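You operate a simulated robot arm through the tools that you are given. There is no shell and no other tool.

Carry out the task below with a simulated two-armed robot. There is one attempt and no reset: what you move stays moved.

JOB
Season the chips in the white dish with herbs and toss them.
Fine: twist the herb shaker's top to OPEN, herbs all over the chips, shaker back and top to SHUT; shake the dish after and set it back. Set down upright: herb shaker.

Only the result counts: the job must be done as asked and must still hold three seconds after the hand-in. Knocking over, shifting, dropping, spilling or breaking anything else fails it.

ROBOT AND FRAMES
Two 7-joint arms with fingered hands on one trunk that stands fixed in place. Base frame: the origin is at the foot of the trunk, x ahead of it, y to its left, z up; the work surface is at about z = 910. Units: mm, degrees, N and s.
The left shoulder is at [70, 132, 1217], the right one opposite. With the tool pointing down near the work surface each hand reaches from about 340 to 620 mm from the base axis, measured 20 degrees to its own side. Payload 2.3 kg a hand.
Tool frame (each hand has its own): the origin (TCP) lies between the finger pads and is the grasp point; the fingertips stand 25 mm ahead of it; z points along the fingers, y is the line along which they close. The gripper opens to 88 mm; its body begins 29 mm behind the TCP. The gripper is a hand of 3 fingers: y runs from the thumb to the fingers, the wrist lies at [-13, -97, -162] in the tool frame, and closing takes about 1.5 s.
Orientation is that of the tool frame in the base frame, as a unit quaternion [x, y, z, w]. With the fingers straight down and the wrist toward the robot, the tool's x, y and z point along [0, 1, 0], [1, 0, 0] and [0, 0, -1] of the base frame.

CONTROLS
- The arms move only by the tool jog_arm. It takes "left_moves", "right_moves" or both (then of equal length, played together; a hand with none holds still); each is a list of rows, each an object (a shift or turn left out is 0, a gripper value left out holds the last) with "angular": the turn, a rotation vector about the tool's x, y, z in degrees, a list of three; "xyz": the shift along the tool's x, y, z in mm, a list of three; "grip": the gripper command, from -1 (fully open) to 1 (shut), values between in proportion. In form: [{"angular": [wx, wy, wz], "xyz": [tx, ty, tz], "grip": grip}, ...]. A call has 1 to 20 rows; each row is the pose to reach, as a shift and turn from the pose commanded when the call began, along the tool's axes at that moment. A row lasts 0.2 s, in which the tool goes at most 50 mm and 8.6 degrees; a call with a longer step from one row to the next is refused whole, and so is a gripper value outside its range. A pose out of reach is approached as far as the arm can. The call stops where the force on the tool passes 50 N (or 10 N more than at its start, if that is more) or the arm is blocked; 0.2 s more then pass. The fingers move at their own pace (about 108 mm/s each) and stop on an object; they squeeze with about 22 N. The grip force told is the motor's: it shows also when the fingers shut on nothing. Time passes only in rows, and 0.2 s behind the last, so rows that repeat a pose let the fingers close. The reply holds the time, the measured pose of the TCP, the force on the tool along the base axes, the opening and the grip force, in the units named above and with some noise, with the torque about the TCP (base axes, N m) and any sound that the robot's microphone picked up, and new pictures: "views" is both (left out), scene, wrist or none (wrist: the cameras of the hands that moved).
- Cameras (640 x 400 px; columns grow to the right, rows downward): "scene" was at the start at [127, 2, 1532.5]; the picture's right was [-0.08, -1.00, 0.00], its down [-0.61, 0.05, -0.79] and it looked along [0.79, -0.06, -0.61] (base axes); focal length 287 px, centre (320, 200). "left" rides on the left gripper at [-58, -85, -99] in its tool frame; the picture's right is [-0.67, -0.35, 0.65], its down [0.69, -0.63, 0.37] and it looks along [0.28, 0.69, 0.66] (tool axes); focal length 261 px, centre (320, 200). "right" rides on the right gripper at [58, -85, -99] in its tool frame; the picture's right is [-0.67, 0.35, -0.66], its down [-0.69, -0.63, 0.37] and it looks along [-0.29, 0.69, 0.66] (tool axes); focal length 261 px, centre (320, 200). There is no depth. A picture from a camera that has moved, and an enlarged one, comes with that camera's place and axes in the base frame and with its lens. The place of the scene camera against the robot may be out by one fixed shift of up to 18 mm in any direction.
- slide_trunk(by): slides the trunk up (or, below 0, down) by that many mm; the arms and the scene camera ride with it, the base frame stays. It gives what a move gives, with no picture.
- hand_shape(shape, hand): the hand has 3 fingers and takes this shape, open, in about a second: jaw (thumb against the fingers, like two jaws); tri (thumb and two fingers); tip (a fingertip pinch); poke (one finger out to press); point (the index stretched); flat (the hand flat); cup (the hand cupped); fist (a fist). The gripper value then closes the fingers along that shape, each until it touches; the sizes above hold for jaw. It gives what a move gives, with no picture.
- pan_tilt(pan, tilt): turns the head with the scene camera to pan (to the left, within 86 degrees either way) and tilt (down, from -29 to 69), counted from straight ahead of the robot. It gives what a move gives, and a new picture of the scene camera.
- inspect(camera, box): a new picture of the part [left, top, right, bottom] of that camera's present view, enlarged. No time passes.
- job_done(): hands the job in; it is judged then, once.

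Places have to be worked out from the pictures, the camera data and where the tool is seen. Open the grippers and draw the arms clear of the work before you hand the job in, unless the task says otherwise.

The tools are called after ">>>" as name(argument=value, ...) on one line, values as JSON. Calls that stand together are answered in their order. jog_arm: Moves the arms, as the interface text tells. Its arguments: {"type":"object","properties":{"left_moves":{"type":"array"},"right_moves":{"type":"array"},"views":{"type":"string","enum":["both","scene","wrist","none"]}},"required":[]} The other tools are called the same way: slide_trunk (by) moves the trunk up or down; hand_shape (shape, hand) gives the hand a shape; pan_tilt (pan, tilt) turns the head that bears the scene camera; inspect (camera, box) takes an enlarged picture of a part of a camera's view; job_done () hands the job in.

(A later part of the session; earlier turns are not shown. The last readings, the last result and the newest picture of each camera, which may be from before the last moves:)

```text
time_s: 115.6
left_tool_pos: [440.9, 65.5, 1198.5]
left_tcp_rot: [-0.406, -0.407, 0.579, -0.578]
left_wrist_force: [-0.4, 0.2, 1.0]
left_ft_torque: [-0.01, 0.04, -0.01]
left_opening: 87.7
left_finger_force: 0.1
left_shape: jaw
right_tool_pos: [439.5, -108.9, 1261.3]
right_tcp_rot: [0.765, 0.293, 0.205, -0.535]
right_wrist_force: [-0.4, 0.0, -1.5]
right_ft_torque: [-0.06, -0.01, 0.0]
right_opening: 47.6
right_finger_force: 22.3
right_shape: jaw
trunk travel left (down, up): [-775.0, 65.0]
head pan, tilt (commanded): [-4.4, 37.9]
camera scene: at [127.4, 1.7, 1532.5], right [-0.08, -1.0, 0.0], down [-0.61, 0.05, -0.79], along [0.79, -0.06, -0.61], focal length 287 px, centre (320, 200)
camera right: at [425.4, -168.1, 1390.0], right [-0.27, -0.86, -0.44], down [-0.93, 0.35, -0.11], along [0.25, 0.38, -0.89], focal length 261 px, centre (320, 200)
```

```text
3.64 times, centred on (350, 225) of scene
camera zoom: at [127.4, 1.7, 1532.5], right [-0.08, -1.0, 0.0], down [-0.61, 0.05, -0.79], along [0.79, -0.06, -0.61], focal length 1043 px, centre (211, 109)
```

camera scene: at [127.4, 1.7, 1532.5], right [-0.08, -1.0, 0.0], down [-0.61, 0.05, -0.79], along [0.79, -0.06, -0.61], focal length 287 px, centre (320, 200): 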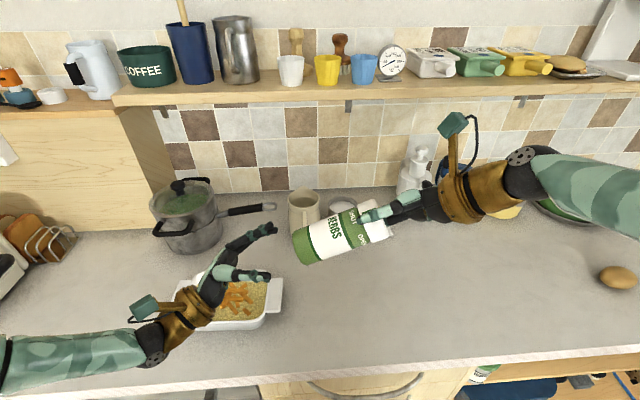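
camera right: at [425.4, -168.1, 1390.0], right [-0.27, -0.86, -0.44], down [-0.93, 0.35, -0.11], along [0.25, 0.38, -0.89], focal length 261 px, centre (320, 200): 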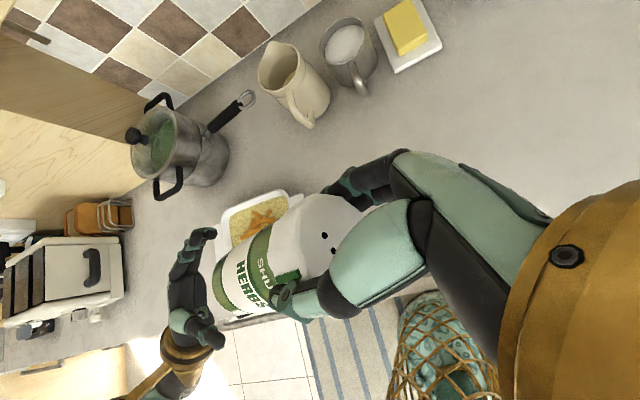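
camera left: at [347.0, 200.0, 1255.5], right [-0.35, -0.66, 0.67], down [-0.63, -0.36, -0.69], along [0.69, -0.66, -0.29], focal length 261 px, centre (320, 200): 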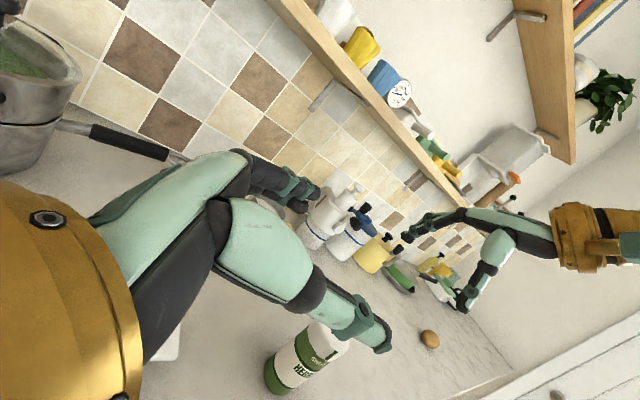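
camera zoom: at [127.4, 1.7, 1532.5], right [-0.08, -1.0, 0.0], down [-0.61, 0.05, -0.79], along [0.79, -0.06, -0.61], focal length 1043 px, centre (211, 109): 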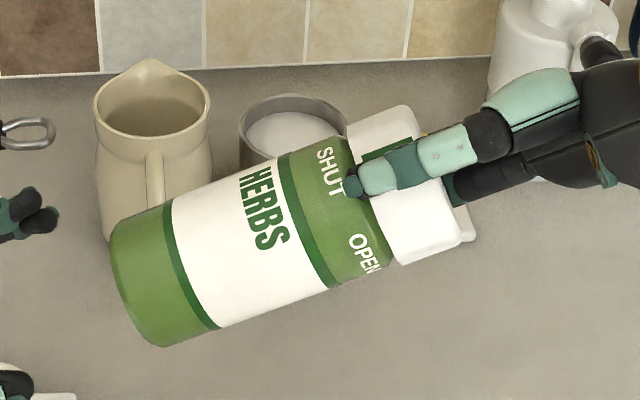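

The view is clear: pointer by SHUT, OPEN visible below. I advance the right hand along the axis to put the shaker's base between the left thumb and fingers (about 79 mm), slowly.

>>> jog_arm(right_moves=[{"xyz": [0, 0, 12]}, {"xyz": [0, 0, 25]}, {"xyz": [0, 0, 38]}, {"xyz": [0, 0, 50]}, {"xyz": [0, 0, 60]}, {"xyz": [0, 0, 70]}, {"xyz": [0, 0, 79]}, {"xyz": [0, 0, 79]}])

>>> inspect(camera="scene", box=[220, 170, 400, 300])

>>> inspect(camera="left", box=[0, 0, 640, 400])

```text
time_s: 117.4
left_tool_pos: [440.1, 64.1, 1198.1]
left_tcp_rot: [-0.407, -0.407, 0.579, -0.578]
left_wrist_force: [-0.3, -0.7, -0.2]
left_ft_torque: [0.0, -0.02, 0.01]
left_opening: 87.7
left_finger_force: 0.2
left_shape: jaw
right_tool_pos: [439.2, -37.5, 1234.1]
right_tcp_rot: [0.765, 0.294, 0.206, -0.535]
right_wrist_force: [0.3, 0.0, -0.9]
right_ft_torque: [-0.08, 0.02, 0.01]
right_opening: 47.4
right_finger_force: 22.1
right_shape: jaw
trunk travel left (down, up): [-775.0, 65.0]
head pan, tilt (commanded): [-4.4, 37.9]
camera scene: at [127.4, 1.9, 1532.5], right [-0.08, -1.0, 0.0], down [-0.61, 0.05, -0.79], along [0.79, -0.06, -0.61], focal length 287 px, centre (320, 200)
camera right: at [425.7, -94.7, 1363.2], right [-0.26, -0.86, -0.44], down [-0.93, 0.35, -0.12], along [0.25, 0.38, -0.89], focal length 261 px, centre (320, 200)
```

scene: 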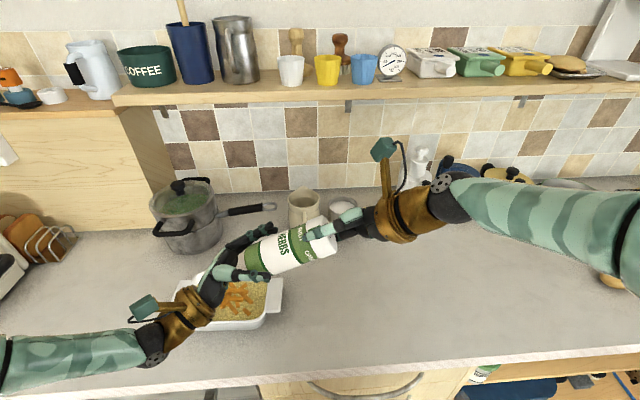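
right: 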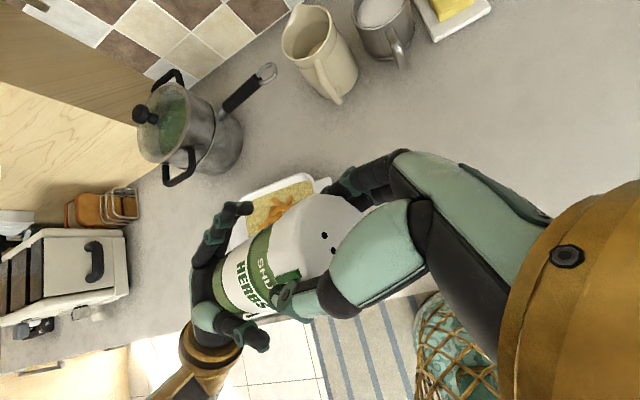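

```text
3.08 times, centred on (310, 235) of scene
camera zoom: at [127.4, 1.9, 1532.5], right [-0.08, -1.0, 0.0], down [-0.61, 0.05, -0.79], along [0.79, -0.06, -0.61], focal length 883 px, centre (351, 92)
```

zoom: 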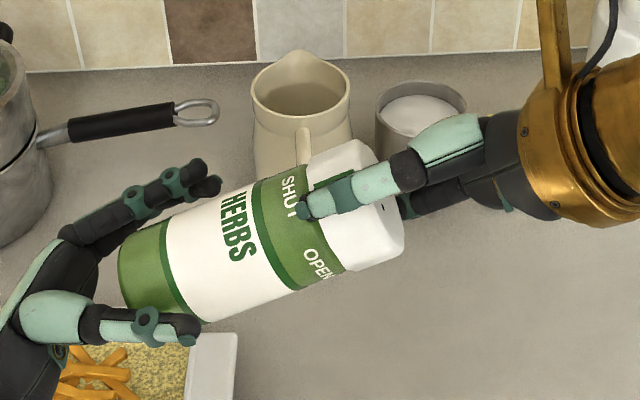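

```text
1.00 times, centred on (320, 200) of left (not enlarged: the box is as wide or as high as the picture)
camera zoom: at [355.6, 177.3, 1218.9], right [-0.35, -0.39, 0.85], down [-0.63, -0.58, -0.52], along [0.69, -0.72, -0.04], focal length 261 px, centre (320, 200)
```

zoom: 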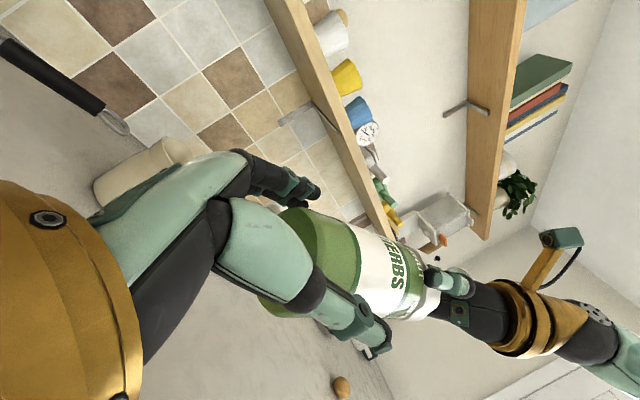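

The base is now between the left thumb and fingers. I close the left hand on it.

>>> jog_arm(left_moves=[{"grip": 0}, {"grip": 0}, {"grip": 1}, {"grip": 1}, {"grip": 1}, {"grip": 1}, {"grip": 1}, {"grip": 1}, {"grip": 1}])

>>> inspect(camera="scene", box=[220, 170, 400, 300])

```text
time_s: 119.4
left_tool_pos: [440.9, 64.1, 1198.4]
left_tcp_rot: [-0.406, -0.406, 0.58, -0.578]
left_wrist_force: [-2.2, 0.3, 2.3]
left_ft_torque: [-0.04, 0.02, -0.07]
left_opening: 43.9
left_finger_force: 21.6
left_shape: jaw
right_tool_pos: [439.9, -35.9, 1235.5]
right_tcp_rot: [0.765, 0.294, 0.205, -0.535]
right_wrist_force: [1.1, -0.6, -2.5]
right_ft_torque: [-0.21, -0.03, -0.11]
right_opening: 47.6
right_finger_force: 21.9
right_shape: jaw
trunk travel left (down, up): [-775.0, 65.0]
head pan, tilt (commanded): [-4.4, 37.9]
camera scene: at [127.4, 2.0, 1532.5], right [-0.08, -1.0, 0.0], down [-0.61, 0.05, -0.79], along [0.79, -0.06, -0.61], focal length 287 px, centre (320, 200)
camera left: at [355.6, 177.3, 1218.9], right [-0.35, -0.39, 0.85], down [-0.63, -0.58, -0.52], along [0.69, -0.72, -0.04], focal length 261 px, centre (320, 200)
```

scene: 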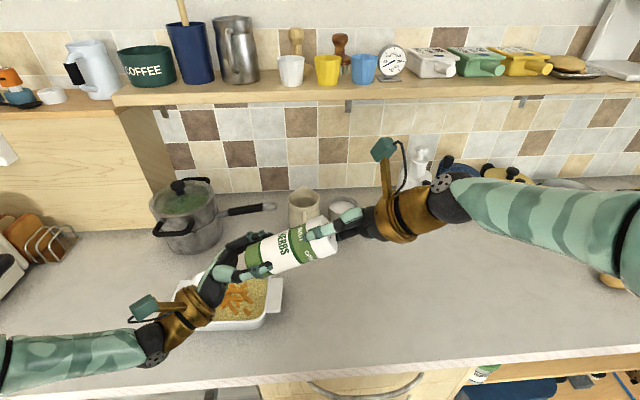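
left: 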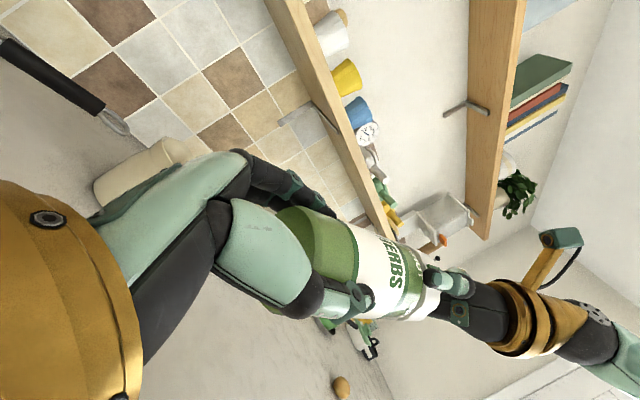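

```text
3.08 times, centred on (310, 235) of scene
camera zoom: at [127.4, 2.0, 1532.5], right [-0.08, -1.0, 0.0], down [-0.61, 0.05, -0.79], along [0.79, -0.06, -0.61], focal length 883 px, centre (351, 92)
```

zoom: 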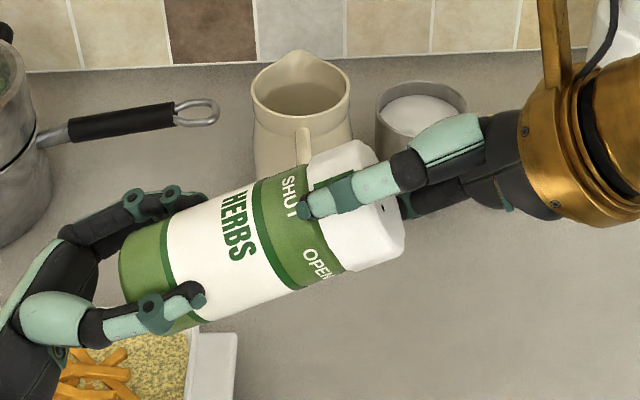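

Both ends are held with little strain. I twist the right hand -30° slowly and watch the torque.

>>> jog_arm(right_moves=[{"angular": [0, 0, -4]}, {"angular": [0, 0, -8]}, {"angular": [0, 0, -12]}, {"angular": [0, 0, -16]}, {"angular": [0, 0, -20]}, {"angular": [0, 0, -24]}, {"angular": [0, 0, -28]}, {"angular": [0, 0, -32]}, {"angular": [0, 0, -32]}], views="wrist")

>>> inspect(camera="scene", box=[220, 170, 400, 300])

```text
time_s: 121.4
left_tool_pos: [439.2, 64.3, 1198.7]
left_tcp_rot: [-0.406, -0.406, 0.579, -0.578]
left_wrist_force: [-0.4, 1.8, 4.9]
left_ft_torque: [-0.24, -0.3, 0.39]
left_opening: 43.5
left_finger_force: 21.7
left_shape: jaw
right_tool_pos: [438.2, -35.6, 1234.9]
right_tcp_rot: [0.654, 0.493, 0.345, -0.458]
right_wrist_force: [0.2, -2.0, -6.1]
right_ft_torque: [-0.43, 0.28, -0.4]
right_opening: 47.7
right_finger_force: 21.6
right_shape: jaw
trunk travel left (down, up): [-775.0, 65.0]
head pan, tilt (commanded): [-4.4, 37.9]
camera right: at [372.7, -102.1, 1341.8], right [0.15, -0.87, -0.47], down [-0.79, 0.18, -0.58], along [0.59, 0.46, -0.66], focal length 261 px, centre (320, 200)
```

right: 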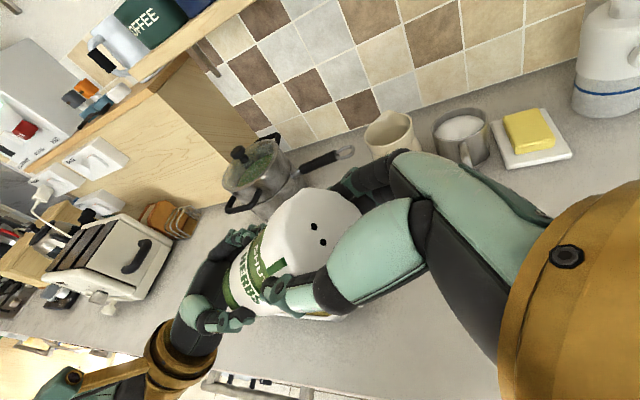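

```text
3.08 times, centred on (310, 235) of scene
camera zoom: at [127.3, 2.2, 1532.5], right [-0.08, -1.0, 0.0], down [-0.61, 0.05, -0.79], along [0.79, -0.06, -0.61], focal length 883 px, centre (351, 92)
```

zoom: 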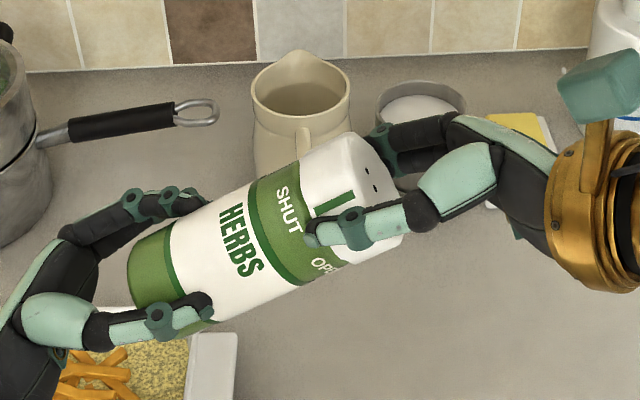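

The torque is about 0.4 N m and part of the turn goes into the body again. I look closely at how far the pointer has really moved against SHUT.

>>> inspect(camera="right", box=[190, 180, 370, 330])

>>> inspect(camera="scene", box=[275, 200, 345, 260])

```text
2.67 times, centred on (280, 255) of right
camera zoom: at [372.7, -102.1, 1341.8], right [0.15, -0.87, -0.47], down [-0.79, 0.18, -0.58], along [0.59, 0.46, -0.66], focal length 695 px, centre (427, 53)
```

zoom: 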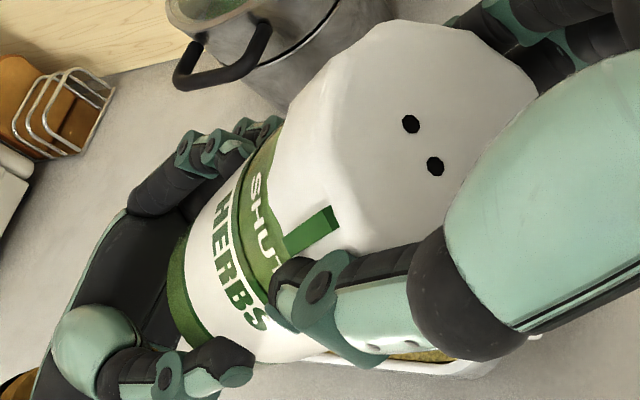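

```text
6.67 times, centred on (310, 230) of scene
camera zoom: at [127.3, 2.2, 1532.5], right [-0.08, -1.0, 0.0], down [-0.61, 0.05, -0.79], along [0.79, -0.06, -0.61], focal length 1913 px, centre (387, 0)
```

zoom: 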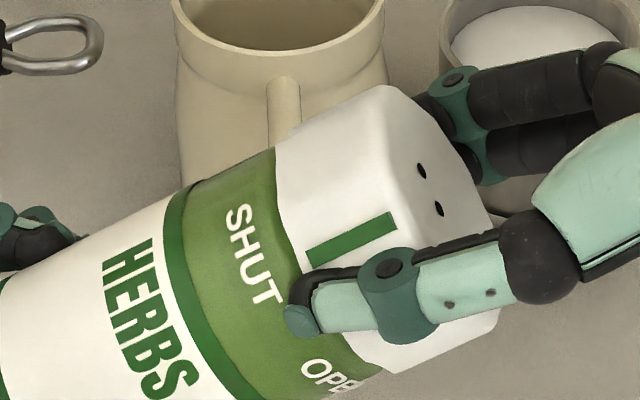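

The cap has turned about 12° against the body so far; it acts like a spring-loaded click, hardest part-way. I keep turning another 32° and watch whether it goes over.

>>> jog_arm(right_moves=[{"angular": [0, 0, -4]}, {"angular": [0, 0, -8]}, {"angular": [0, 0, -12]}, {"angular": [0, 0, -16]}, {"angular": [0, 0, -20]}, {"angular": [0, 0, -24]}, {"angular": [0, 0, -28]}, {"angular": [0, 0, -32]}, {"angular": [0, 0, -32]}], views="wrist")

>>> inspect(camera="scene", box=[220, 170, 400, 300])

>>> inspect(camera="right", box=[190, 180, 370, 330])

```text
time_s: 123.4
left_tool_pos: [440.0, 64.7, 1199.0]
left_tcp_rot: [-0.407, -0.406, 0.579, -0.578]
left_wrist_force: [2.0, 1.8, 2.1]
left_ft_torque: [-0.05, 0.01, 0.1]
left_opening: 26.5
left_finger_force: 22.1
left_shape: jaw
right_tool_pos: [439.8, -35.5, 1234.8]
right_tcp_rot: [0.493, 0.654, 0.458, -0.345]
right_wrist_force: [-1.4, -2.0, -3.3]
right_ft_torque: [-0.26, 0.1, 0.13]
right_opening: 47.9
right_finger_force: 22.0
right_shape: jaw
trunk travel left (down, up): [-775.0, 65.0]
head pan, tilt (commanded): [-4.4, 37.9]
camera right: at [341.1, -118.1, 1297.9], right [0.52, -0.8, -0.29], down [-0.42, 0.06, -0.91], along [0.75, 0.59, -0.3], focal length 261 px, centre (320, 200)
```

right: 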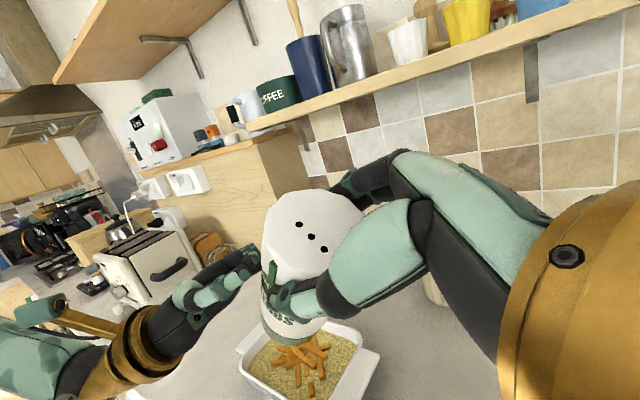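

```text
3.08 times, centred on (310, 235) of scene
camera zoom: at [127.3, 2.1, 1532.5], right [-0.08, -1.0, 0.0], down [-0.61, 0.05, -0.79], along [0.79, -0.06, -0.61], focal length 883 px, centre (351, 92)
```

zoom: 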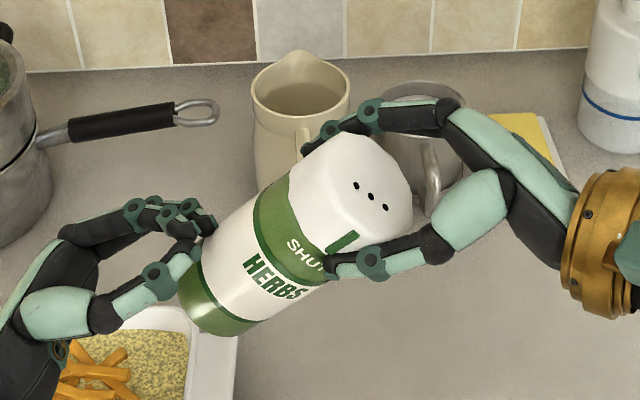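

```text
2.67 times, centred on (280, 255) of right
camera zoom: at [341.1, -118.1, 1297.9], right [0.52, -0.8, -0.29], down [-0.42, 0.06, -0.91], along [0.75, 0.59, -0.3], focal length 695 px, centre (427, 53)
```

zoom: 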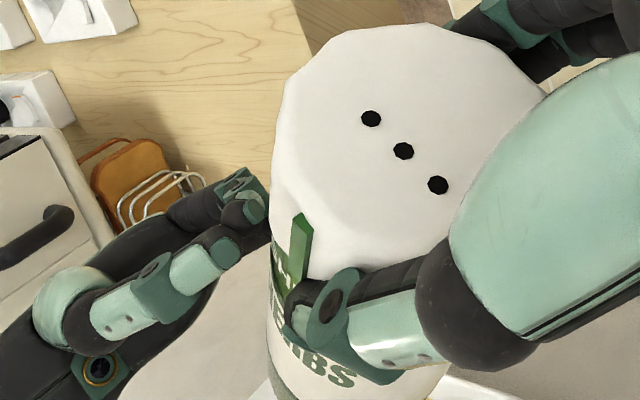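

The base has slipped out of the left fingers and the shaker now hangs tilted, but still gripped by the right hand. I withdraw the left hand straight back, still closed, so it doesn't brush it.

>>> jog_arm(left_moves=[{"xyz": [0, 0, -15]}, {"xyz": [0, 0, -35]}, {"xyz": [0, 0, -60]}, {"xyz": [0, 0, -85]}, {"xyz": [0, 0, -85], "grip": -1}, {"xyz": [0, 0, -85], "grip": -1}, {"xyz": [0, 0, -85], "grip": -1}])

>>> inspect(camera="scene", box=[250, 170, 400, 300])

>>> inspect(camera="right", box=[190, 160, 400, 340])

```text
time_s: 125.0
left_tool_pos: [437.4, 123.7, 1191.2]
left_tcp_rot: [-0.406, -0.406, 0.58, -0.578]
left_wrist_force: [0.4, 0.6, -0.2]
left_ft_torque: [-0.02, -0.02, 0.04]
left_opening: 87.2
left_finger_force: 0.0
left_shape: jaw
left hand out of reach, approached as far as the arm can: row 2, 3, 4, 5, 6, 7
right_tool_pos: [439.4, -35.8, 1234.5]
right_tcp_rot: [0.493, 0.654, 0.458, -0.345]
right_wrist_force: [-0.3, 0.5, -0.9]
right_ft_torque: [-0.07, 0.01, -0.01]
right_opening: 48.0
right_finger_force: 21.7
right_shape: jaw
trunk travel left (down, up): [-775.0, 65.0]
head pan, tilt (commanded): [-4.4, 37.9]
camera scene: at [127.4, 2.4, 1532.5], right [-0.08, -1.0, 0.0], down [-0.61, 0.05, -0.79], along [0.79, -0.06, -0.61], focal length 287 px, centre (320, 200)
camera left: at [352.4, 238.6, 1211.7], right [-0.35, -0.39, 0.85], down [-0.63, -0.58, -0.52], along [0.69, -0.72, -0.04], focal length 261 px, centre (320, 200)
```

scene: 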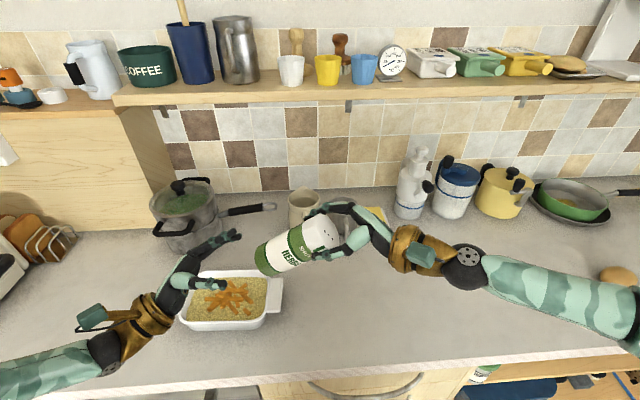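
left: 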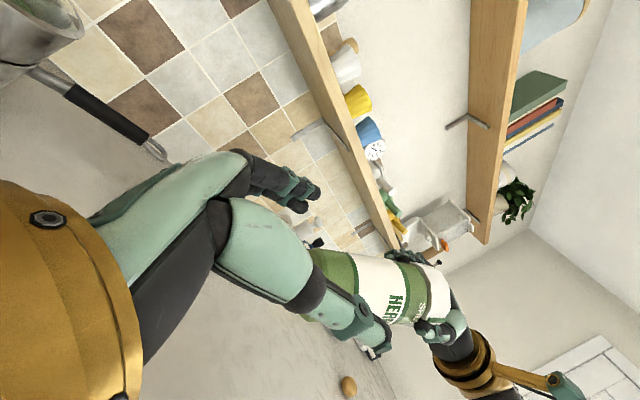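

```text
3.08 times, centred on (325, 235) of scene
camera zoom: at [127.4, 2.4, 1532.5], right [-0.08, -1.0, 0.0], down [-0.61, 0.05, -0.79], along [0.79, -0.06, -0.61], focal length 883 px, centre (305, 92)
```

zoom: 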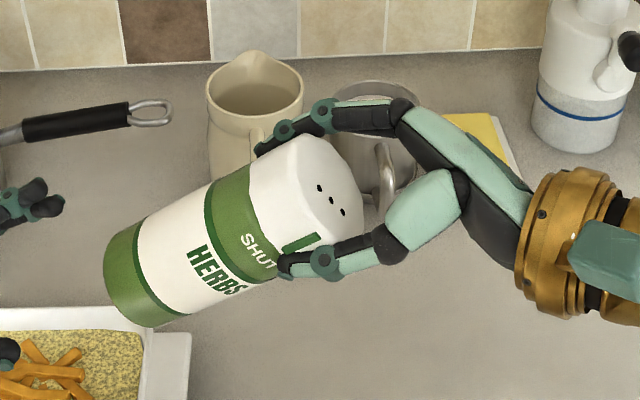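

```text
2.22 times, centred on (295, 250) of right
camera zoom: at [341.2, -117.8, 1298.0], right [0.52, -0.8, -0.29], down [-0.42, 0.06, -0.91], along [0.75, 0.59, -0.3], focal length 579 px, centre (376, 89)
```

zoom: 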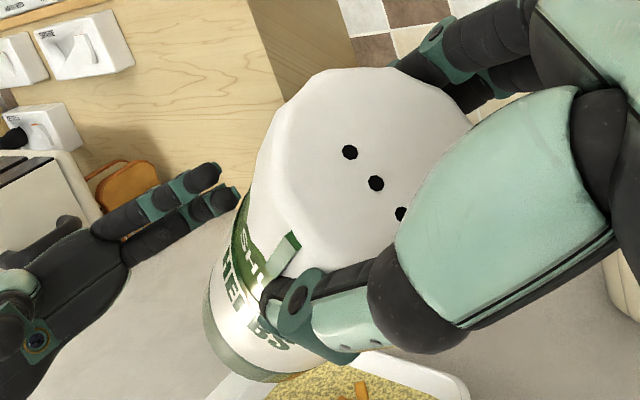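

The shaker settled back in the right hand's grip. I suspect my fingertips reached past the cap onto the body and locked the two together, so I will set it down and grip the cap higher. First I turn the right hand back to fingers-down: undo the roll, then pitch back.

>>> jog_arm(right_moves=[{"angular": [0, 0, 5]}, {"angular": [0, 0, 10]}, {"angular": [0, 0, 16]}, {"angular": [0, 0, 16]}], views="none")

>>> jog_arm(right_moves=[{"angular": [0, -7, 0], "xyz": [-2, 2, -5]}, {"angular": [0, -14, 0], "xyz": [-4, 5, -10]}, {"angular": [0, -21, 0], "xyz": [-6, 8, -15]}, {"angular": [0, -28, 0], "xyz": [-8, 11, -20]}, {"angular": [0, -35, 0], "xyz": [-10, 14, -26]}, {"angular": [0, -42, 0], "xyz": [-12, 17, -32]}, {"angular": [0, -49, 0], "xyz": [-14, 20, -38]}, {"angular": [0, -56, 0], "xyz": [-16, 23, -44]}, {"angular": [0, -63, 0], "xyz": [-18, 26, -50]}, {"angular": [0, -70, 0], "xyz": [-20, 28, -56]}, {"angular": [0, -70, 0], "xyz": [-20, 28, -56]}])

>>> inspect(camera="scene", box=[280, 170, 440, 300])

```text
time_s: 126.0
left_tool_pos: [437.7, 125.2, 1192.1]
left_tcp_rot: [-0.407, -0.407, 0.579, -0.578]
left_wrist_force: [-0.2, -0.2, 0.0]
left_ft_torque: [0.01, -0.02, -0.04]
left_opening: 87.5
left_finger_force: 0.0
left_shape: jaw
right_tool_pos: [439.0, -35.5, 1234.2]
right_tcp_rot: [0.58, 0.578, 0.405, -0.407]
right_wrist_force: [0.2, -0.8, -1.8]
right_ft_torque: [-0.05, 0.01, 0.01]
right_opening: 47.7
right_finger_force: 22.0
right_shape: jaw
trunk travel left (down, up): [-775.0, 65.0]
head pan, tilt (commanded): [-4.4, 37.9]
```

```text
time_s: 128.4
left_tool_pos: [436.9, 124.5, 1190.9]
left_tcp_rot: [-0.406, -0.407, 0.58, -0.577]
left_wrist_force: [-0.3, -0.2, 0.2]
left_ft_torque: [0.0, -0.04, 0.01]
left_opening: 87.6
left_finger_force: 0.0
left_shape: jaw
right_tool_pos: [467.0, -94.2, 1235.8]
right_tcp_rot: [0.707, 0.707, -0.001, 0.001]
right_wrist_force: [-0.5, 0.0, -1.8]
right_ft_torque: [0.07, 0.01, 0.01]
right_opening: 47.7
right_finger_force: 22.3
right_shape: jaw
trunk travel left (down, up): [-775.0, 65.0]
head pan, tilt (commanded): [-4.4, 37.9]
camera scene: at [127.4, 1.8, 1532.5], right [-0.08, -1.0, 0.0], down [-0.61, 0.05, -0.79], along [0.79, -0.06, -0.61], focal length 287 px, centre (320, 200)
camera right: at [381.6, -35.8, 1333.6], right [0.35, -0.67, 0.66], down [-0.63, -0.69, -0.36], along [0.69, -0.29, -0.66], focal length 261 px, centre (320, 200)
```

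scene: 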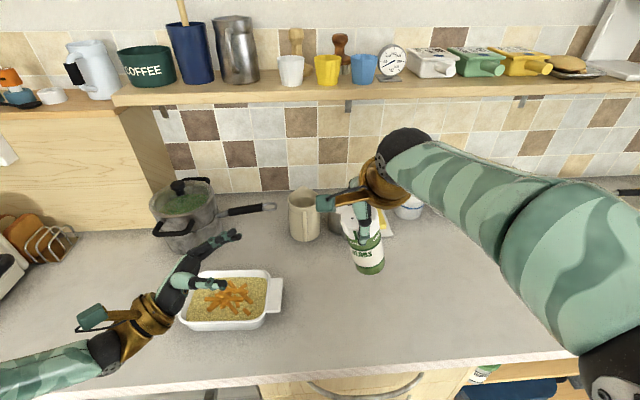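
right: 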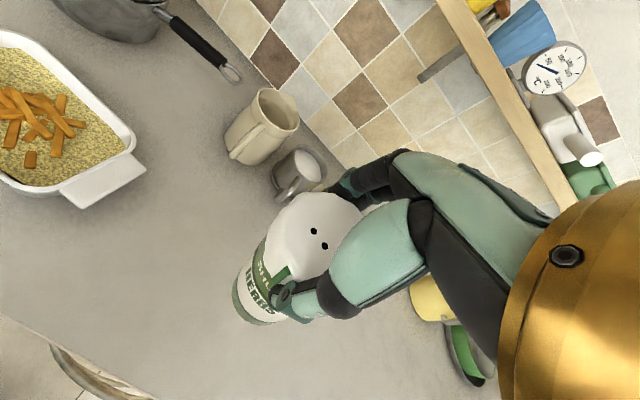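

```text
3.08 times, centred on (360, 235) of scene
camera zoom: at [127.4, 1.8, 1532.5], right [-0.08, -1.0, 0.0], down [-0.61, 0.05, -0.79], along [0.79, -0.06, -0.61], focal length 883 px, centre (197, 92)
```

zoom: 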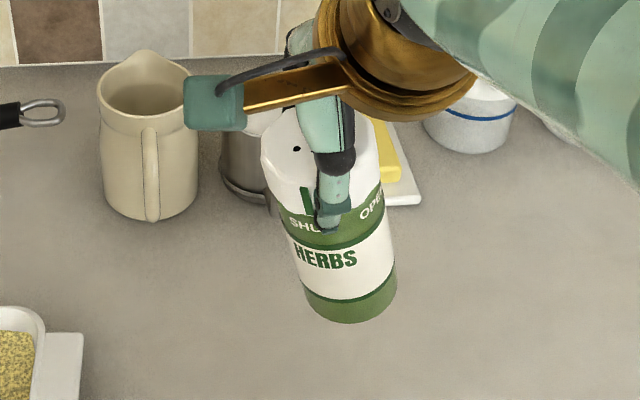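

It hangs tilted about 11° (base toward the right). I tilt the hand 11° to bring the shaker upright and lower it to just above the counter at about (468, -115).

>>> jog_arm(right_moves=[{"angular": [0, 5.5, 0], "xyz": [-5, 0, 20]}, {"angular": [0, 11, 0], "xyz": [-10, 0, 50]}, {"angular": [0, 11, 0], "xyz": [-15, 0, 85]}, {"angular": [0, 11, 0], "xyz": [-21, 0, 120]}, {"angular": [0, 11, 0], "xyz": [-21, 0, 150]}, {"angular": [0, 11, 0], "xyz": [-21, 0, 172]}, {"angular": [0, 11, 0], "xyz": [-21, 0, 184]}, {"angular": [0, 11, 0], "xyz": [-21, 0, 184]}])

>>> inspect(camera="scene", box=[300, 230, 440, 345])

>>> inspect(camera="left", box=[200, 200, 480, 400])

```text
time_s: 130.2
left_tool_pos: [436.4, 125.1, 1192.0]
left_tcp_rot: [-0.406, -0.406, 0.58, -0.577]
left_wrist_force: [0.6, -0.4, 0.2]
left_ft_torque: [-0.01, 0.0, 0.01]
left_opening: 87.6
left_finger_force: 0.0
left_shape: jaw
right_tool_pos: [466.6, -115.4, 1051.9]
right_tcp_rot: [0.704, 0.704, 0.068, -0.068]
right_wrist_force: [0.1, 0.3, 0.1]
right_ft_torque: [-0.04, -0.03, 0.03]
right_opening: 47.4
right_finger_force: 21.9
right_shape: jaw
trunk travel left (down, up): [-775.0, 65.0]
head pan, tilt (commanded): [-4.4, 37.9]
camera scene: at [127.4, 1.9, 1532.5], right [-0.08, -1.0, 0.0], down [-0.61, 0.05, -0.79], along [0.79, -0.06, -0.61], focal length 287 px, centre (320, 200)
camera right: at [381.0, -77.5, 1159.7], right [0.35, -0.78, 0.52], down [-0.63, -0.6, -0.49], along [0.69, -0.15, -0.7], focal length 261 px, centre (320, 200)
```

scene: 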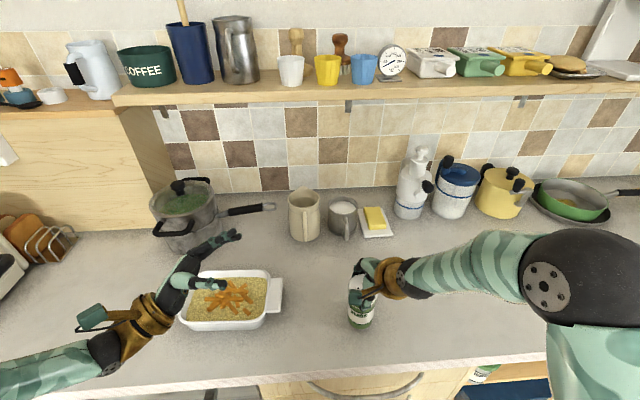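
right: 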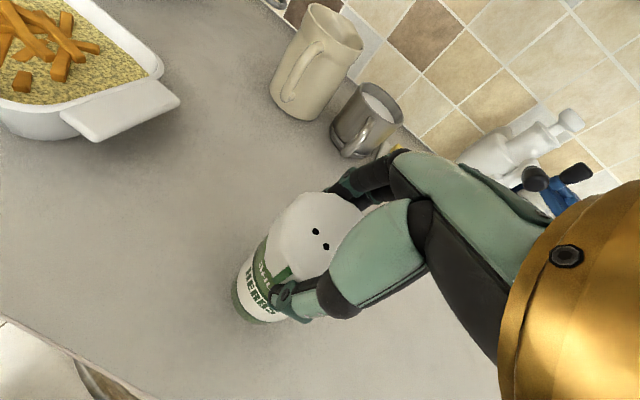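

```text
3.48 times, centred on (370, 288) of scene
camera zoom: at [127.4, 1.9, 1532.5], right [-0.08, -1.0, 0.0], down [-0.61, 0.05, -0.79], along [0.79, -0.06, -0.61], focal length 998 px, centre (146, -104)
```

zoom: 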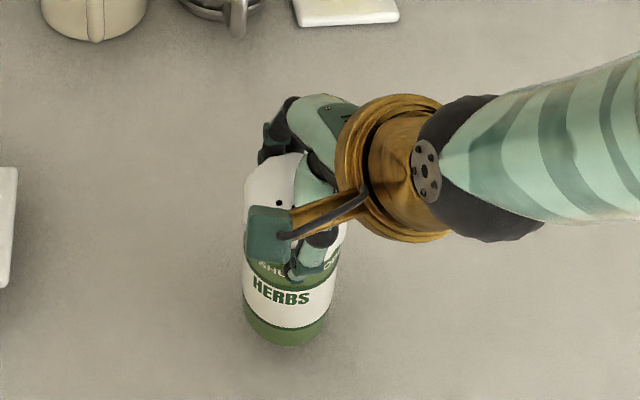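

```text
2.00 times, centred on (340, 300) of left
camera zoom: at [352.4, 238.2, 1211.8], right [-0.35, -0.39, 0.85], down [-0.63, -0.58, -0.52], along [0.69, -0.72, -0.04], focal length 521 px, centre (280, 0)
```

zoom: 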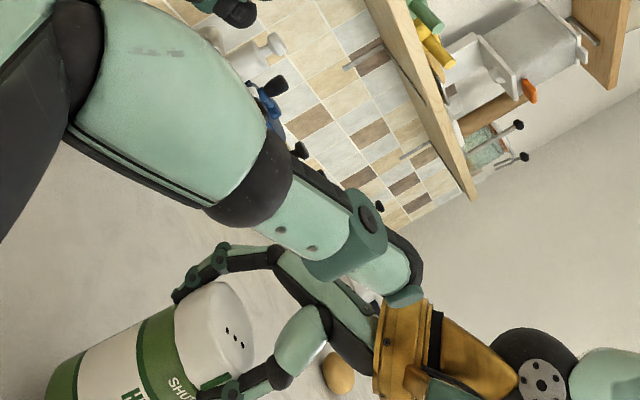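

Now it is upright about 16 mm above the counter. I lower it straight down in small steps to contact.

>>> jog_arm(right_moves=[{"xyz": [-1.1, 0, 6]}, {"xyz": [-2, 0, 10]}, {"xyz": [-2.5, 0, 13]}, {"xyz": [-2.8, 0, 14.5]}, {"xyz": [-3.1, 0, 16]}, {"xyz": [-3.2, 0, 17]}, {"xyz": [-3.2, 0, 17]}], views="none")

```text
time_s: 131.8
left_tool_pos: [437.3, 125.3, 1191.0]
left_tcp_rot: [-0.406, -0.406, 0.579, -0.578]
left_wrist_force: [-0.4, -0.8, 0.2]
left_ft_torque: [-0.01, -0.02, -0.01]
left_opening: 87.4
left_finger_force: 0.0
left_shape: jaw
right_tool_pos: [466.8, -115.4, 1033.8]
right_tcp_rot: [0.704, 0.704, 0.068, -0.068]
right_wrist_force: [-0.8, 0.5, -0.7]
right_ft_torque: [-0.03, -0.03, 0.02]
right_opening: 47.2
right_finger_force: 22.1
right_shape: jaw
trunk travel left (down, up): [-775.0, 65.0]
head pan, tilt (commanded): [-4.4, 37.9]
```

Not yet clearly touching; I continue 1 mm at a time.

>>> jog_arm(right_moves=[{"xyz": [-0.2, 0, 1]}, {"xyz": [-0.4, 0, 2]}, {"xyz": [-0.6, 0, 3]}, {"xyz": [-0.6, 0, 3]}], views="none")

```text
time_s: 132.8
left_tool_pos: [436.4, 125.6, 1191.5]
left_tcp_rot: [-0.406, -0.405, 0.579, -0.579]
left_wrist_force: [0.0, -0.9, -0.2]
left_ft_torque: [0.02, 0.0, 0.02]
left_opening: 87.8
left_finger_force: 0.1
left_shape: jaw
right_tool_pos: [465.9, -114.7, 1031.1]
right_tcp_rot: [0.704, 0.704, 0.068, -0.066]
right_wrist_force: [1.3, 0.0, 8.3]
right_ft_torque: [0.01, -0.04, 0.0]
right_opening: 47.1
right_finger_force: 22.4
right_shape: jaw
trunk travel left (down, up): [-775.0, 65.0]
head pan, tilt (commanded): [-4.4, 37.9]
```

Contact (8 N). I ease off 1 mm, open the hand, rise clear and level it.

>>> jog_arm(right_moves=[{"xyz": [0.3, 0, -1.5]}, {"xyz": [0.3, 0, -1.5], "grip": 0.3}, {"xyz": [0.3, 0, -1.5], "grip": -0.3}, {"xyz": [0.3, 0, -1.5], "grip": -1}, {"xyz": [0.3, 0, -1.5], "grip": -1}, {"xyz": [0.3, 0, -1.5], "grip": -1}, {"xyz": [3, 0, -15], "grip": -1}, {"xyz": [8, 0, -45], "grip": -1}, {"xyz": [14, 0, -75], "grip": -1}, {"xyz": [14, 0, -75], "angular": [0, -6, 0], "grip": -1}, {"xyz": [14, 0, -75], "angular": [0, -11, 0], "grip": -1}, {"xyz": [14, 0, -75], "angular": [0, -11, 0], "grip": -1}])

>>> inspect(camera="right", box=[140, 170, 340, 330])

>>> inspect(camera="scene", box=[300, 230, 440, 345])

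```text
time_s: 135.4
left_tool_pos: [437.2, 125.1, 1191.3]
left_tcp_rot: [-0.407, -0.407, 0.579, -0.577]
left_wrist_force: [-0.4, 0.1, -0.2]
left_ft_torque: [-0.01, 0.0, 0.04]
left_opening: 87.7
left_finger_force: 0.2
left_shape: jaw
right_tool_pos: [467.2, -117.5, 1108.5]
right_tcp_rot: [0.708, 0.707, 0.0, 0.001]
right_wrist_force: [0.0, 0.1, 0.8]
right_ft_torque: [0.01, 0.01, -0.01]
right_opening: 87.5
right_finger_force: 0.0
right_shape: jaw
trunk travel left (down, up): [-775.0, 65.0]
head pan, tilt (commanded): [-4.4, 37.9]
camera scene: at [126.9, 1.3, 1532.5], right [-0.08, -1.0, 0.0], down [-0.61, 0.05, -0.79], along [0.79, -0.06, -0.61], focal length 287 px, centre (320, 200)
camera right: at [382.3, -58.9, 1206.0], right [0.35, -0.67, 0.66], down [-0.63, -0.69, -0.37], along [0.69, -0.29, -0.66], focal length 261 px, centre (320, 200)
```

scene: 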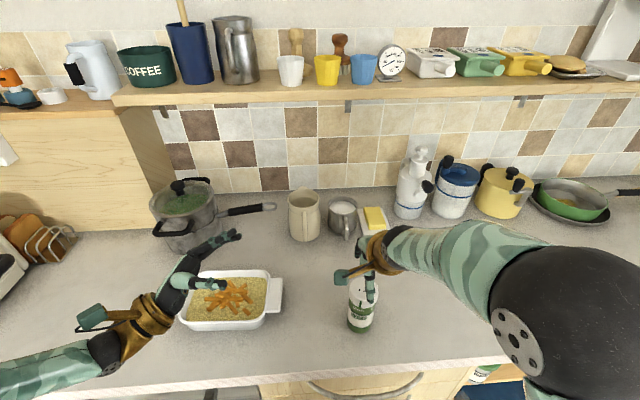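
right: 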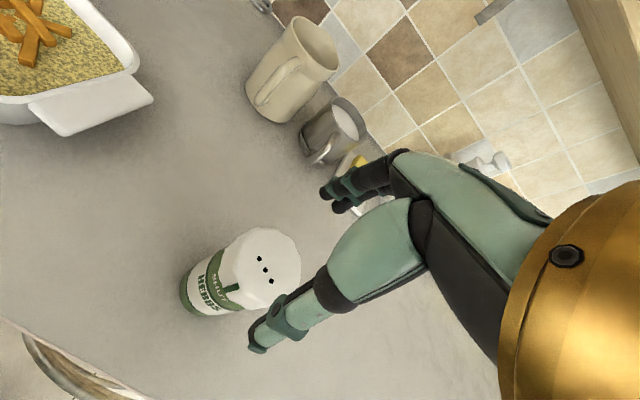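

```text
2.50 times, centred on (240, 250) of right
camera zoom: at [382.3, -58.9, 1206.0], right [0.35, -0.67, 0.66], down [-0.63, -0.69, -0.37], along [0.69, -0.29, -0.66], focal length 652 px, centre (520, 75)
```

zoom: 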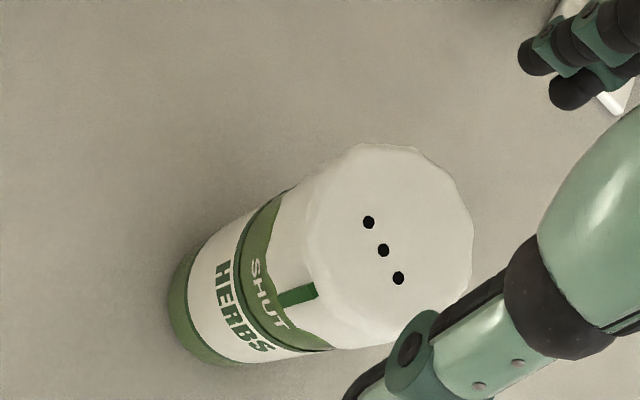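

```text
3.48 times, centred on (370, 288) of scene
camera zoom: at [126.9, 1.3, 1532.5], right [-0.08, -1.0, 0.0], down [-0.61, 0.05, -0.79], along [0.79, -0.06, -0.61], focal length 998 px, centre (146, -104)
```

zoom: 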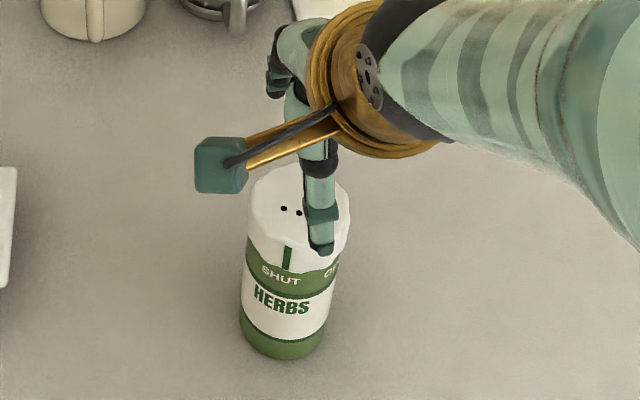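

The shaker stands upright, still at SHUT. This time I grip the cap 7 mm higher (z ≈ 1041) so the tips stay on the cap, with a slight shift to its centre at about (465.5, -120).

>>> jog_arm(right_moves=[{"xyz": [-2, -1.5, 20]}, {"xyz": [-2, -1.5, 40]}, {"xyz": [-2, -1.5, 58]}, {"xyz": [-2, -1.5, 67.5]}, {"xyz": [-2, -1.5, 67.5]}, {"xyz": [-2, -1.5, 67.5], "grip": 0.2}, {"xyz": [-2, -1.5, 67.5], "grip": 1}, {"xyz": [-2, -1.5, 67.5], "grip": 1}, {"xyz": [-2, -1.5, 67.5], "grip": 1}, {"xyz": [-2, -1.5, 67.5], "grip": 1}, {"xyz": [-2, -1.5, 67.5], "grip": 1}, {"xyz": [-2, -1.5, 67.5], "grip": 1}, {"xyz": [-2, -1.5, 67.5], "grip": 1}])

>>> inspect(camera="right", box=[170, 150, 370, 330])

```text
time_s: 138.2
left_tool_pos: [437.7, 125.7, 1191.3]
left_tcp_rot: [-0.407, -0.407, 0.579, -0.577]
left_wrist_force: [-0.1, 0.7, -0.4]
left_ft_torque: [-0.02, -0.03, 0.01]
left_opening: 87.6
left_finger_force: 0.1
left_shape: jaw
right_tool_pos: [466.4, -119.1, 1040.4]
right_tcp_rot: [0.707, 0.707, 0.0, 0.0]
right_wrist_force: [-0.3, -0.2, -0.1]
right_ft_torque: [0.01, -0.05, -0.02]
right_opening: 48.7
right_finger_force: 22.1
right_shape: jaw
trunk travel left (down, up): [-775.0, 65.0]
head pan, tilt (commanded): [-4.4, 37.9]
camera scene: at [127.5, 2.0, 1532.5], right [-0.08, -1.0, 0.0], down [-0.61, 0.05, -0.79], along [0.79, -0.06, -0.61], focal length 287 px, centre (320, 200)
camera right: at [380.0, -60.4, 1137.9], right [0.35, -0.67, 0.66], down [-0.63, -0.69, -0.37], along [0.69, -0.29, -0.66], focal length 261 px, centre (320, 200)
```

scene: 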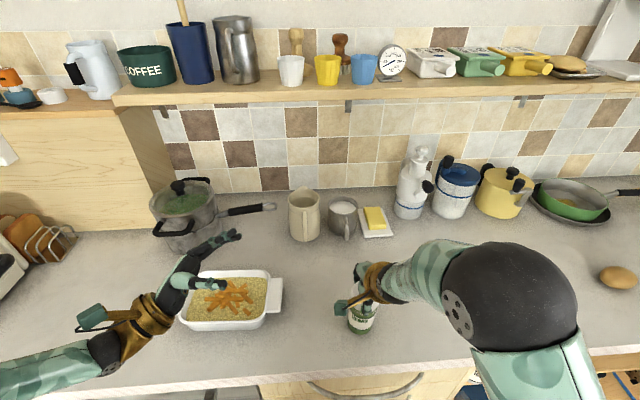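
right: 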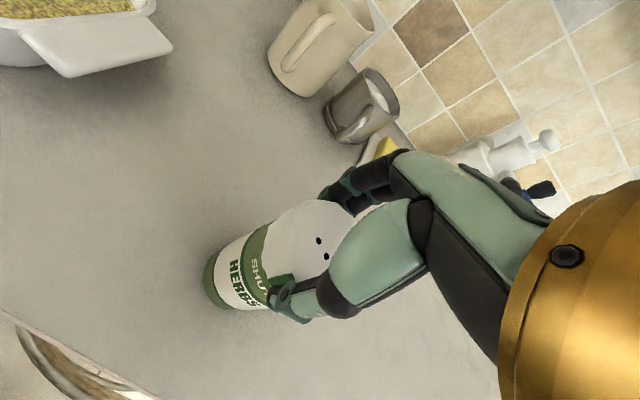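

```text
2.22 times, centred on (270, 240) of right
camera zoom: at [380.0, -60.4, 1137.9], right [0.35, -0.67, 0.66], down [-0.63, -0.69, -0.37], along [0.69, -0.29, -0.66], focal length 579 px, centre (431, 111)
```

zoom: 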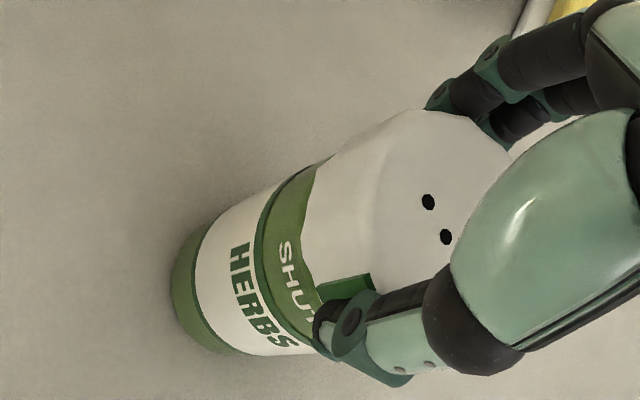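

Gripped at z = 1040 with the tips at the cap's edge. As a cheap test, I press down lightly and twist -30° right here on the counter.

>>> jog_arm(right_moves=[{"xyz": [0, 0, 3]}, {"xyz": [0, 0, 5]}, {"xyz": [0, 0, 5], "angular": [0, 0, -5]}, {"xyz": [0, 0, 5], "angular": [0, 0, -10]}, {"xyz": [0, 0, 5], "angular": [0, 0, -15]}, {"xyz": [0, 0, 5], "angular": [0, 0, -20]}, {"xyz": [0, 0, 5], "angular": [0, 0, -25]}, {"xyz": [0, 0, 5], "angular": [0, 0, -30]}, {"xyz": [0, 0, 5], "angular": [0, 0, -30]}])

>>> inspect(camera="right", box=[170, 150, 370, 330])

>>> inspect(camera="scene", box=[300, 230, 440, 345])

```text
time_s: 140.2
left_tool_pos: [434.0, 126.7, 1193.0]
left_tcp_rot: [0.407, 0.406, -0.579, 0.579]
left_wrist_force: [1.4, 0.4, -0.3]
left_ft_torque: [0.01, -0.01, 0.02]
left_opening: 87.4
left_finger_force: 0.0
left_shape: jaw
right_tool_pos: [461.8, -115.6, 1037.0]
right_tcp_rot: [0.499, 0.867, 0.0, 0.002]
right_wrist_force: [4.0, -0.2, 21.4]
right_ft_torque: [-0.13, 0.01, -0.02]
right_opening: 48.9
right_finger_force: 22.2
right_shape: jaw
trunk travel left (down, up): [-775.0, 65.0]
head pan, tilt (commanded): [-4.4, 37.9]
camera scene: at [122.7, 3.9, 1533.0], right [-0.08, -1.0, 0.0], down [-0.61, 0.05, -0.79], along [0.79, -0.06, -0.61], focal length 287 px, centre (320, 200)
camera right: at [358.9, -108.6, 1134.1], right [0.64, -0.4, 0.66], down [-0.2, -0.91, -0.37], along [0.75, 0.1, -0.66], focal length 261 px, centre (320, 200)
```

scene: 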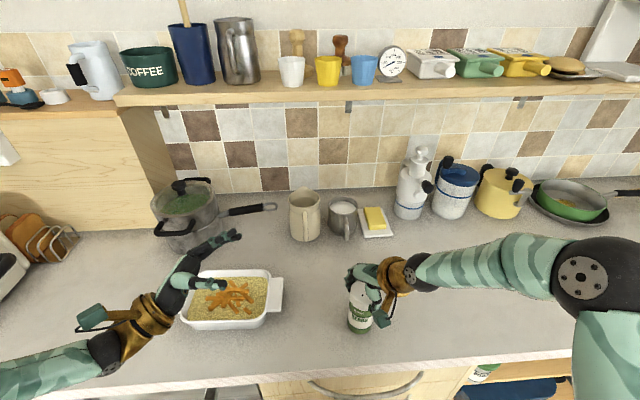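
right: 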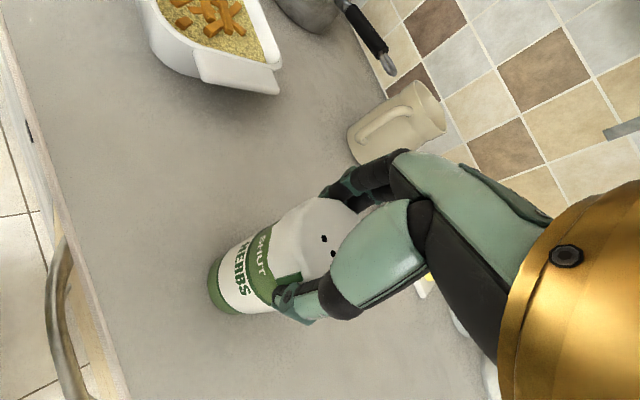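

```text
2.22 times, centred on (270, 240) of right
camera zoom: at [358.9, -108.6, 1134.1], right [0.64, -0.4, 0.66], down [-0.2, -0.91, -0.37], along [0.75, 0.1, -0.66], focal length 579 px, centre (431, 111)
```

zoom: 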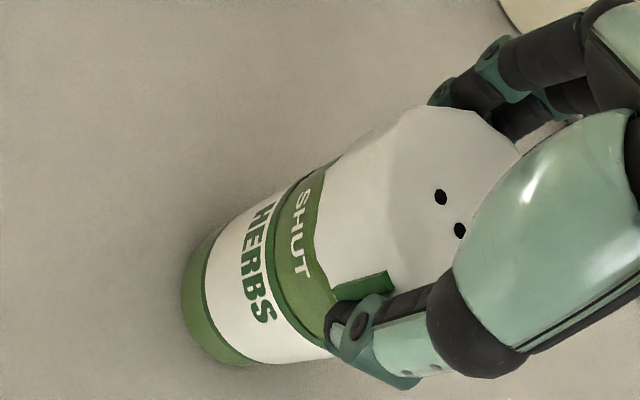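

```text
3.48 times, centred on (370, 288) of scene
camera zoom: at [122.7, 3.9, 1533.0], right [-0.08, -1.0, 0.0], down [-0.61, 0.05, -0.79], along [0.79, -0.06, -0.61], focal length 998 px, centre (146, -104)
```

zoom: 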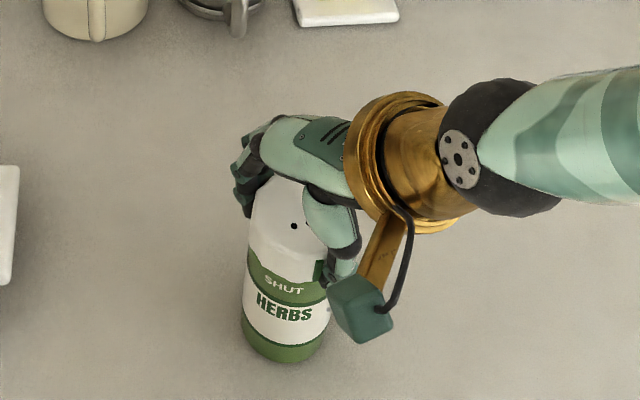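

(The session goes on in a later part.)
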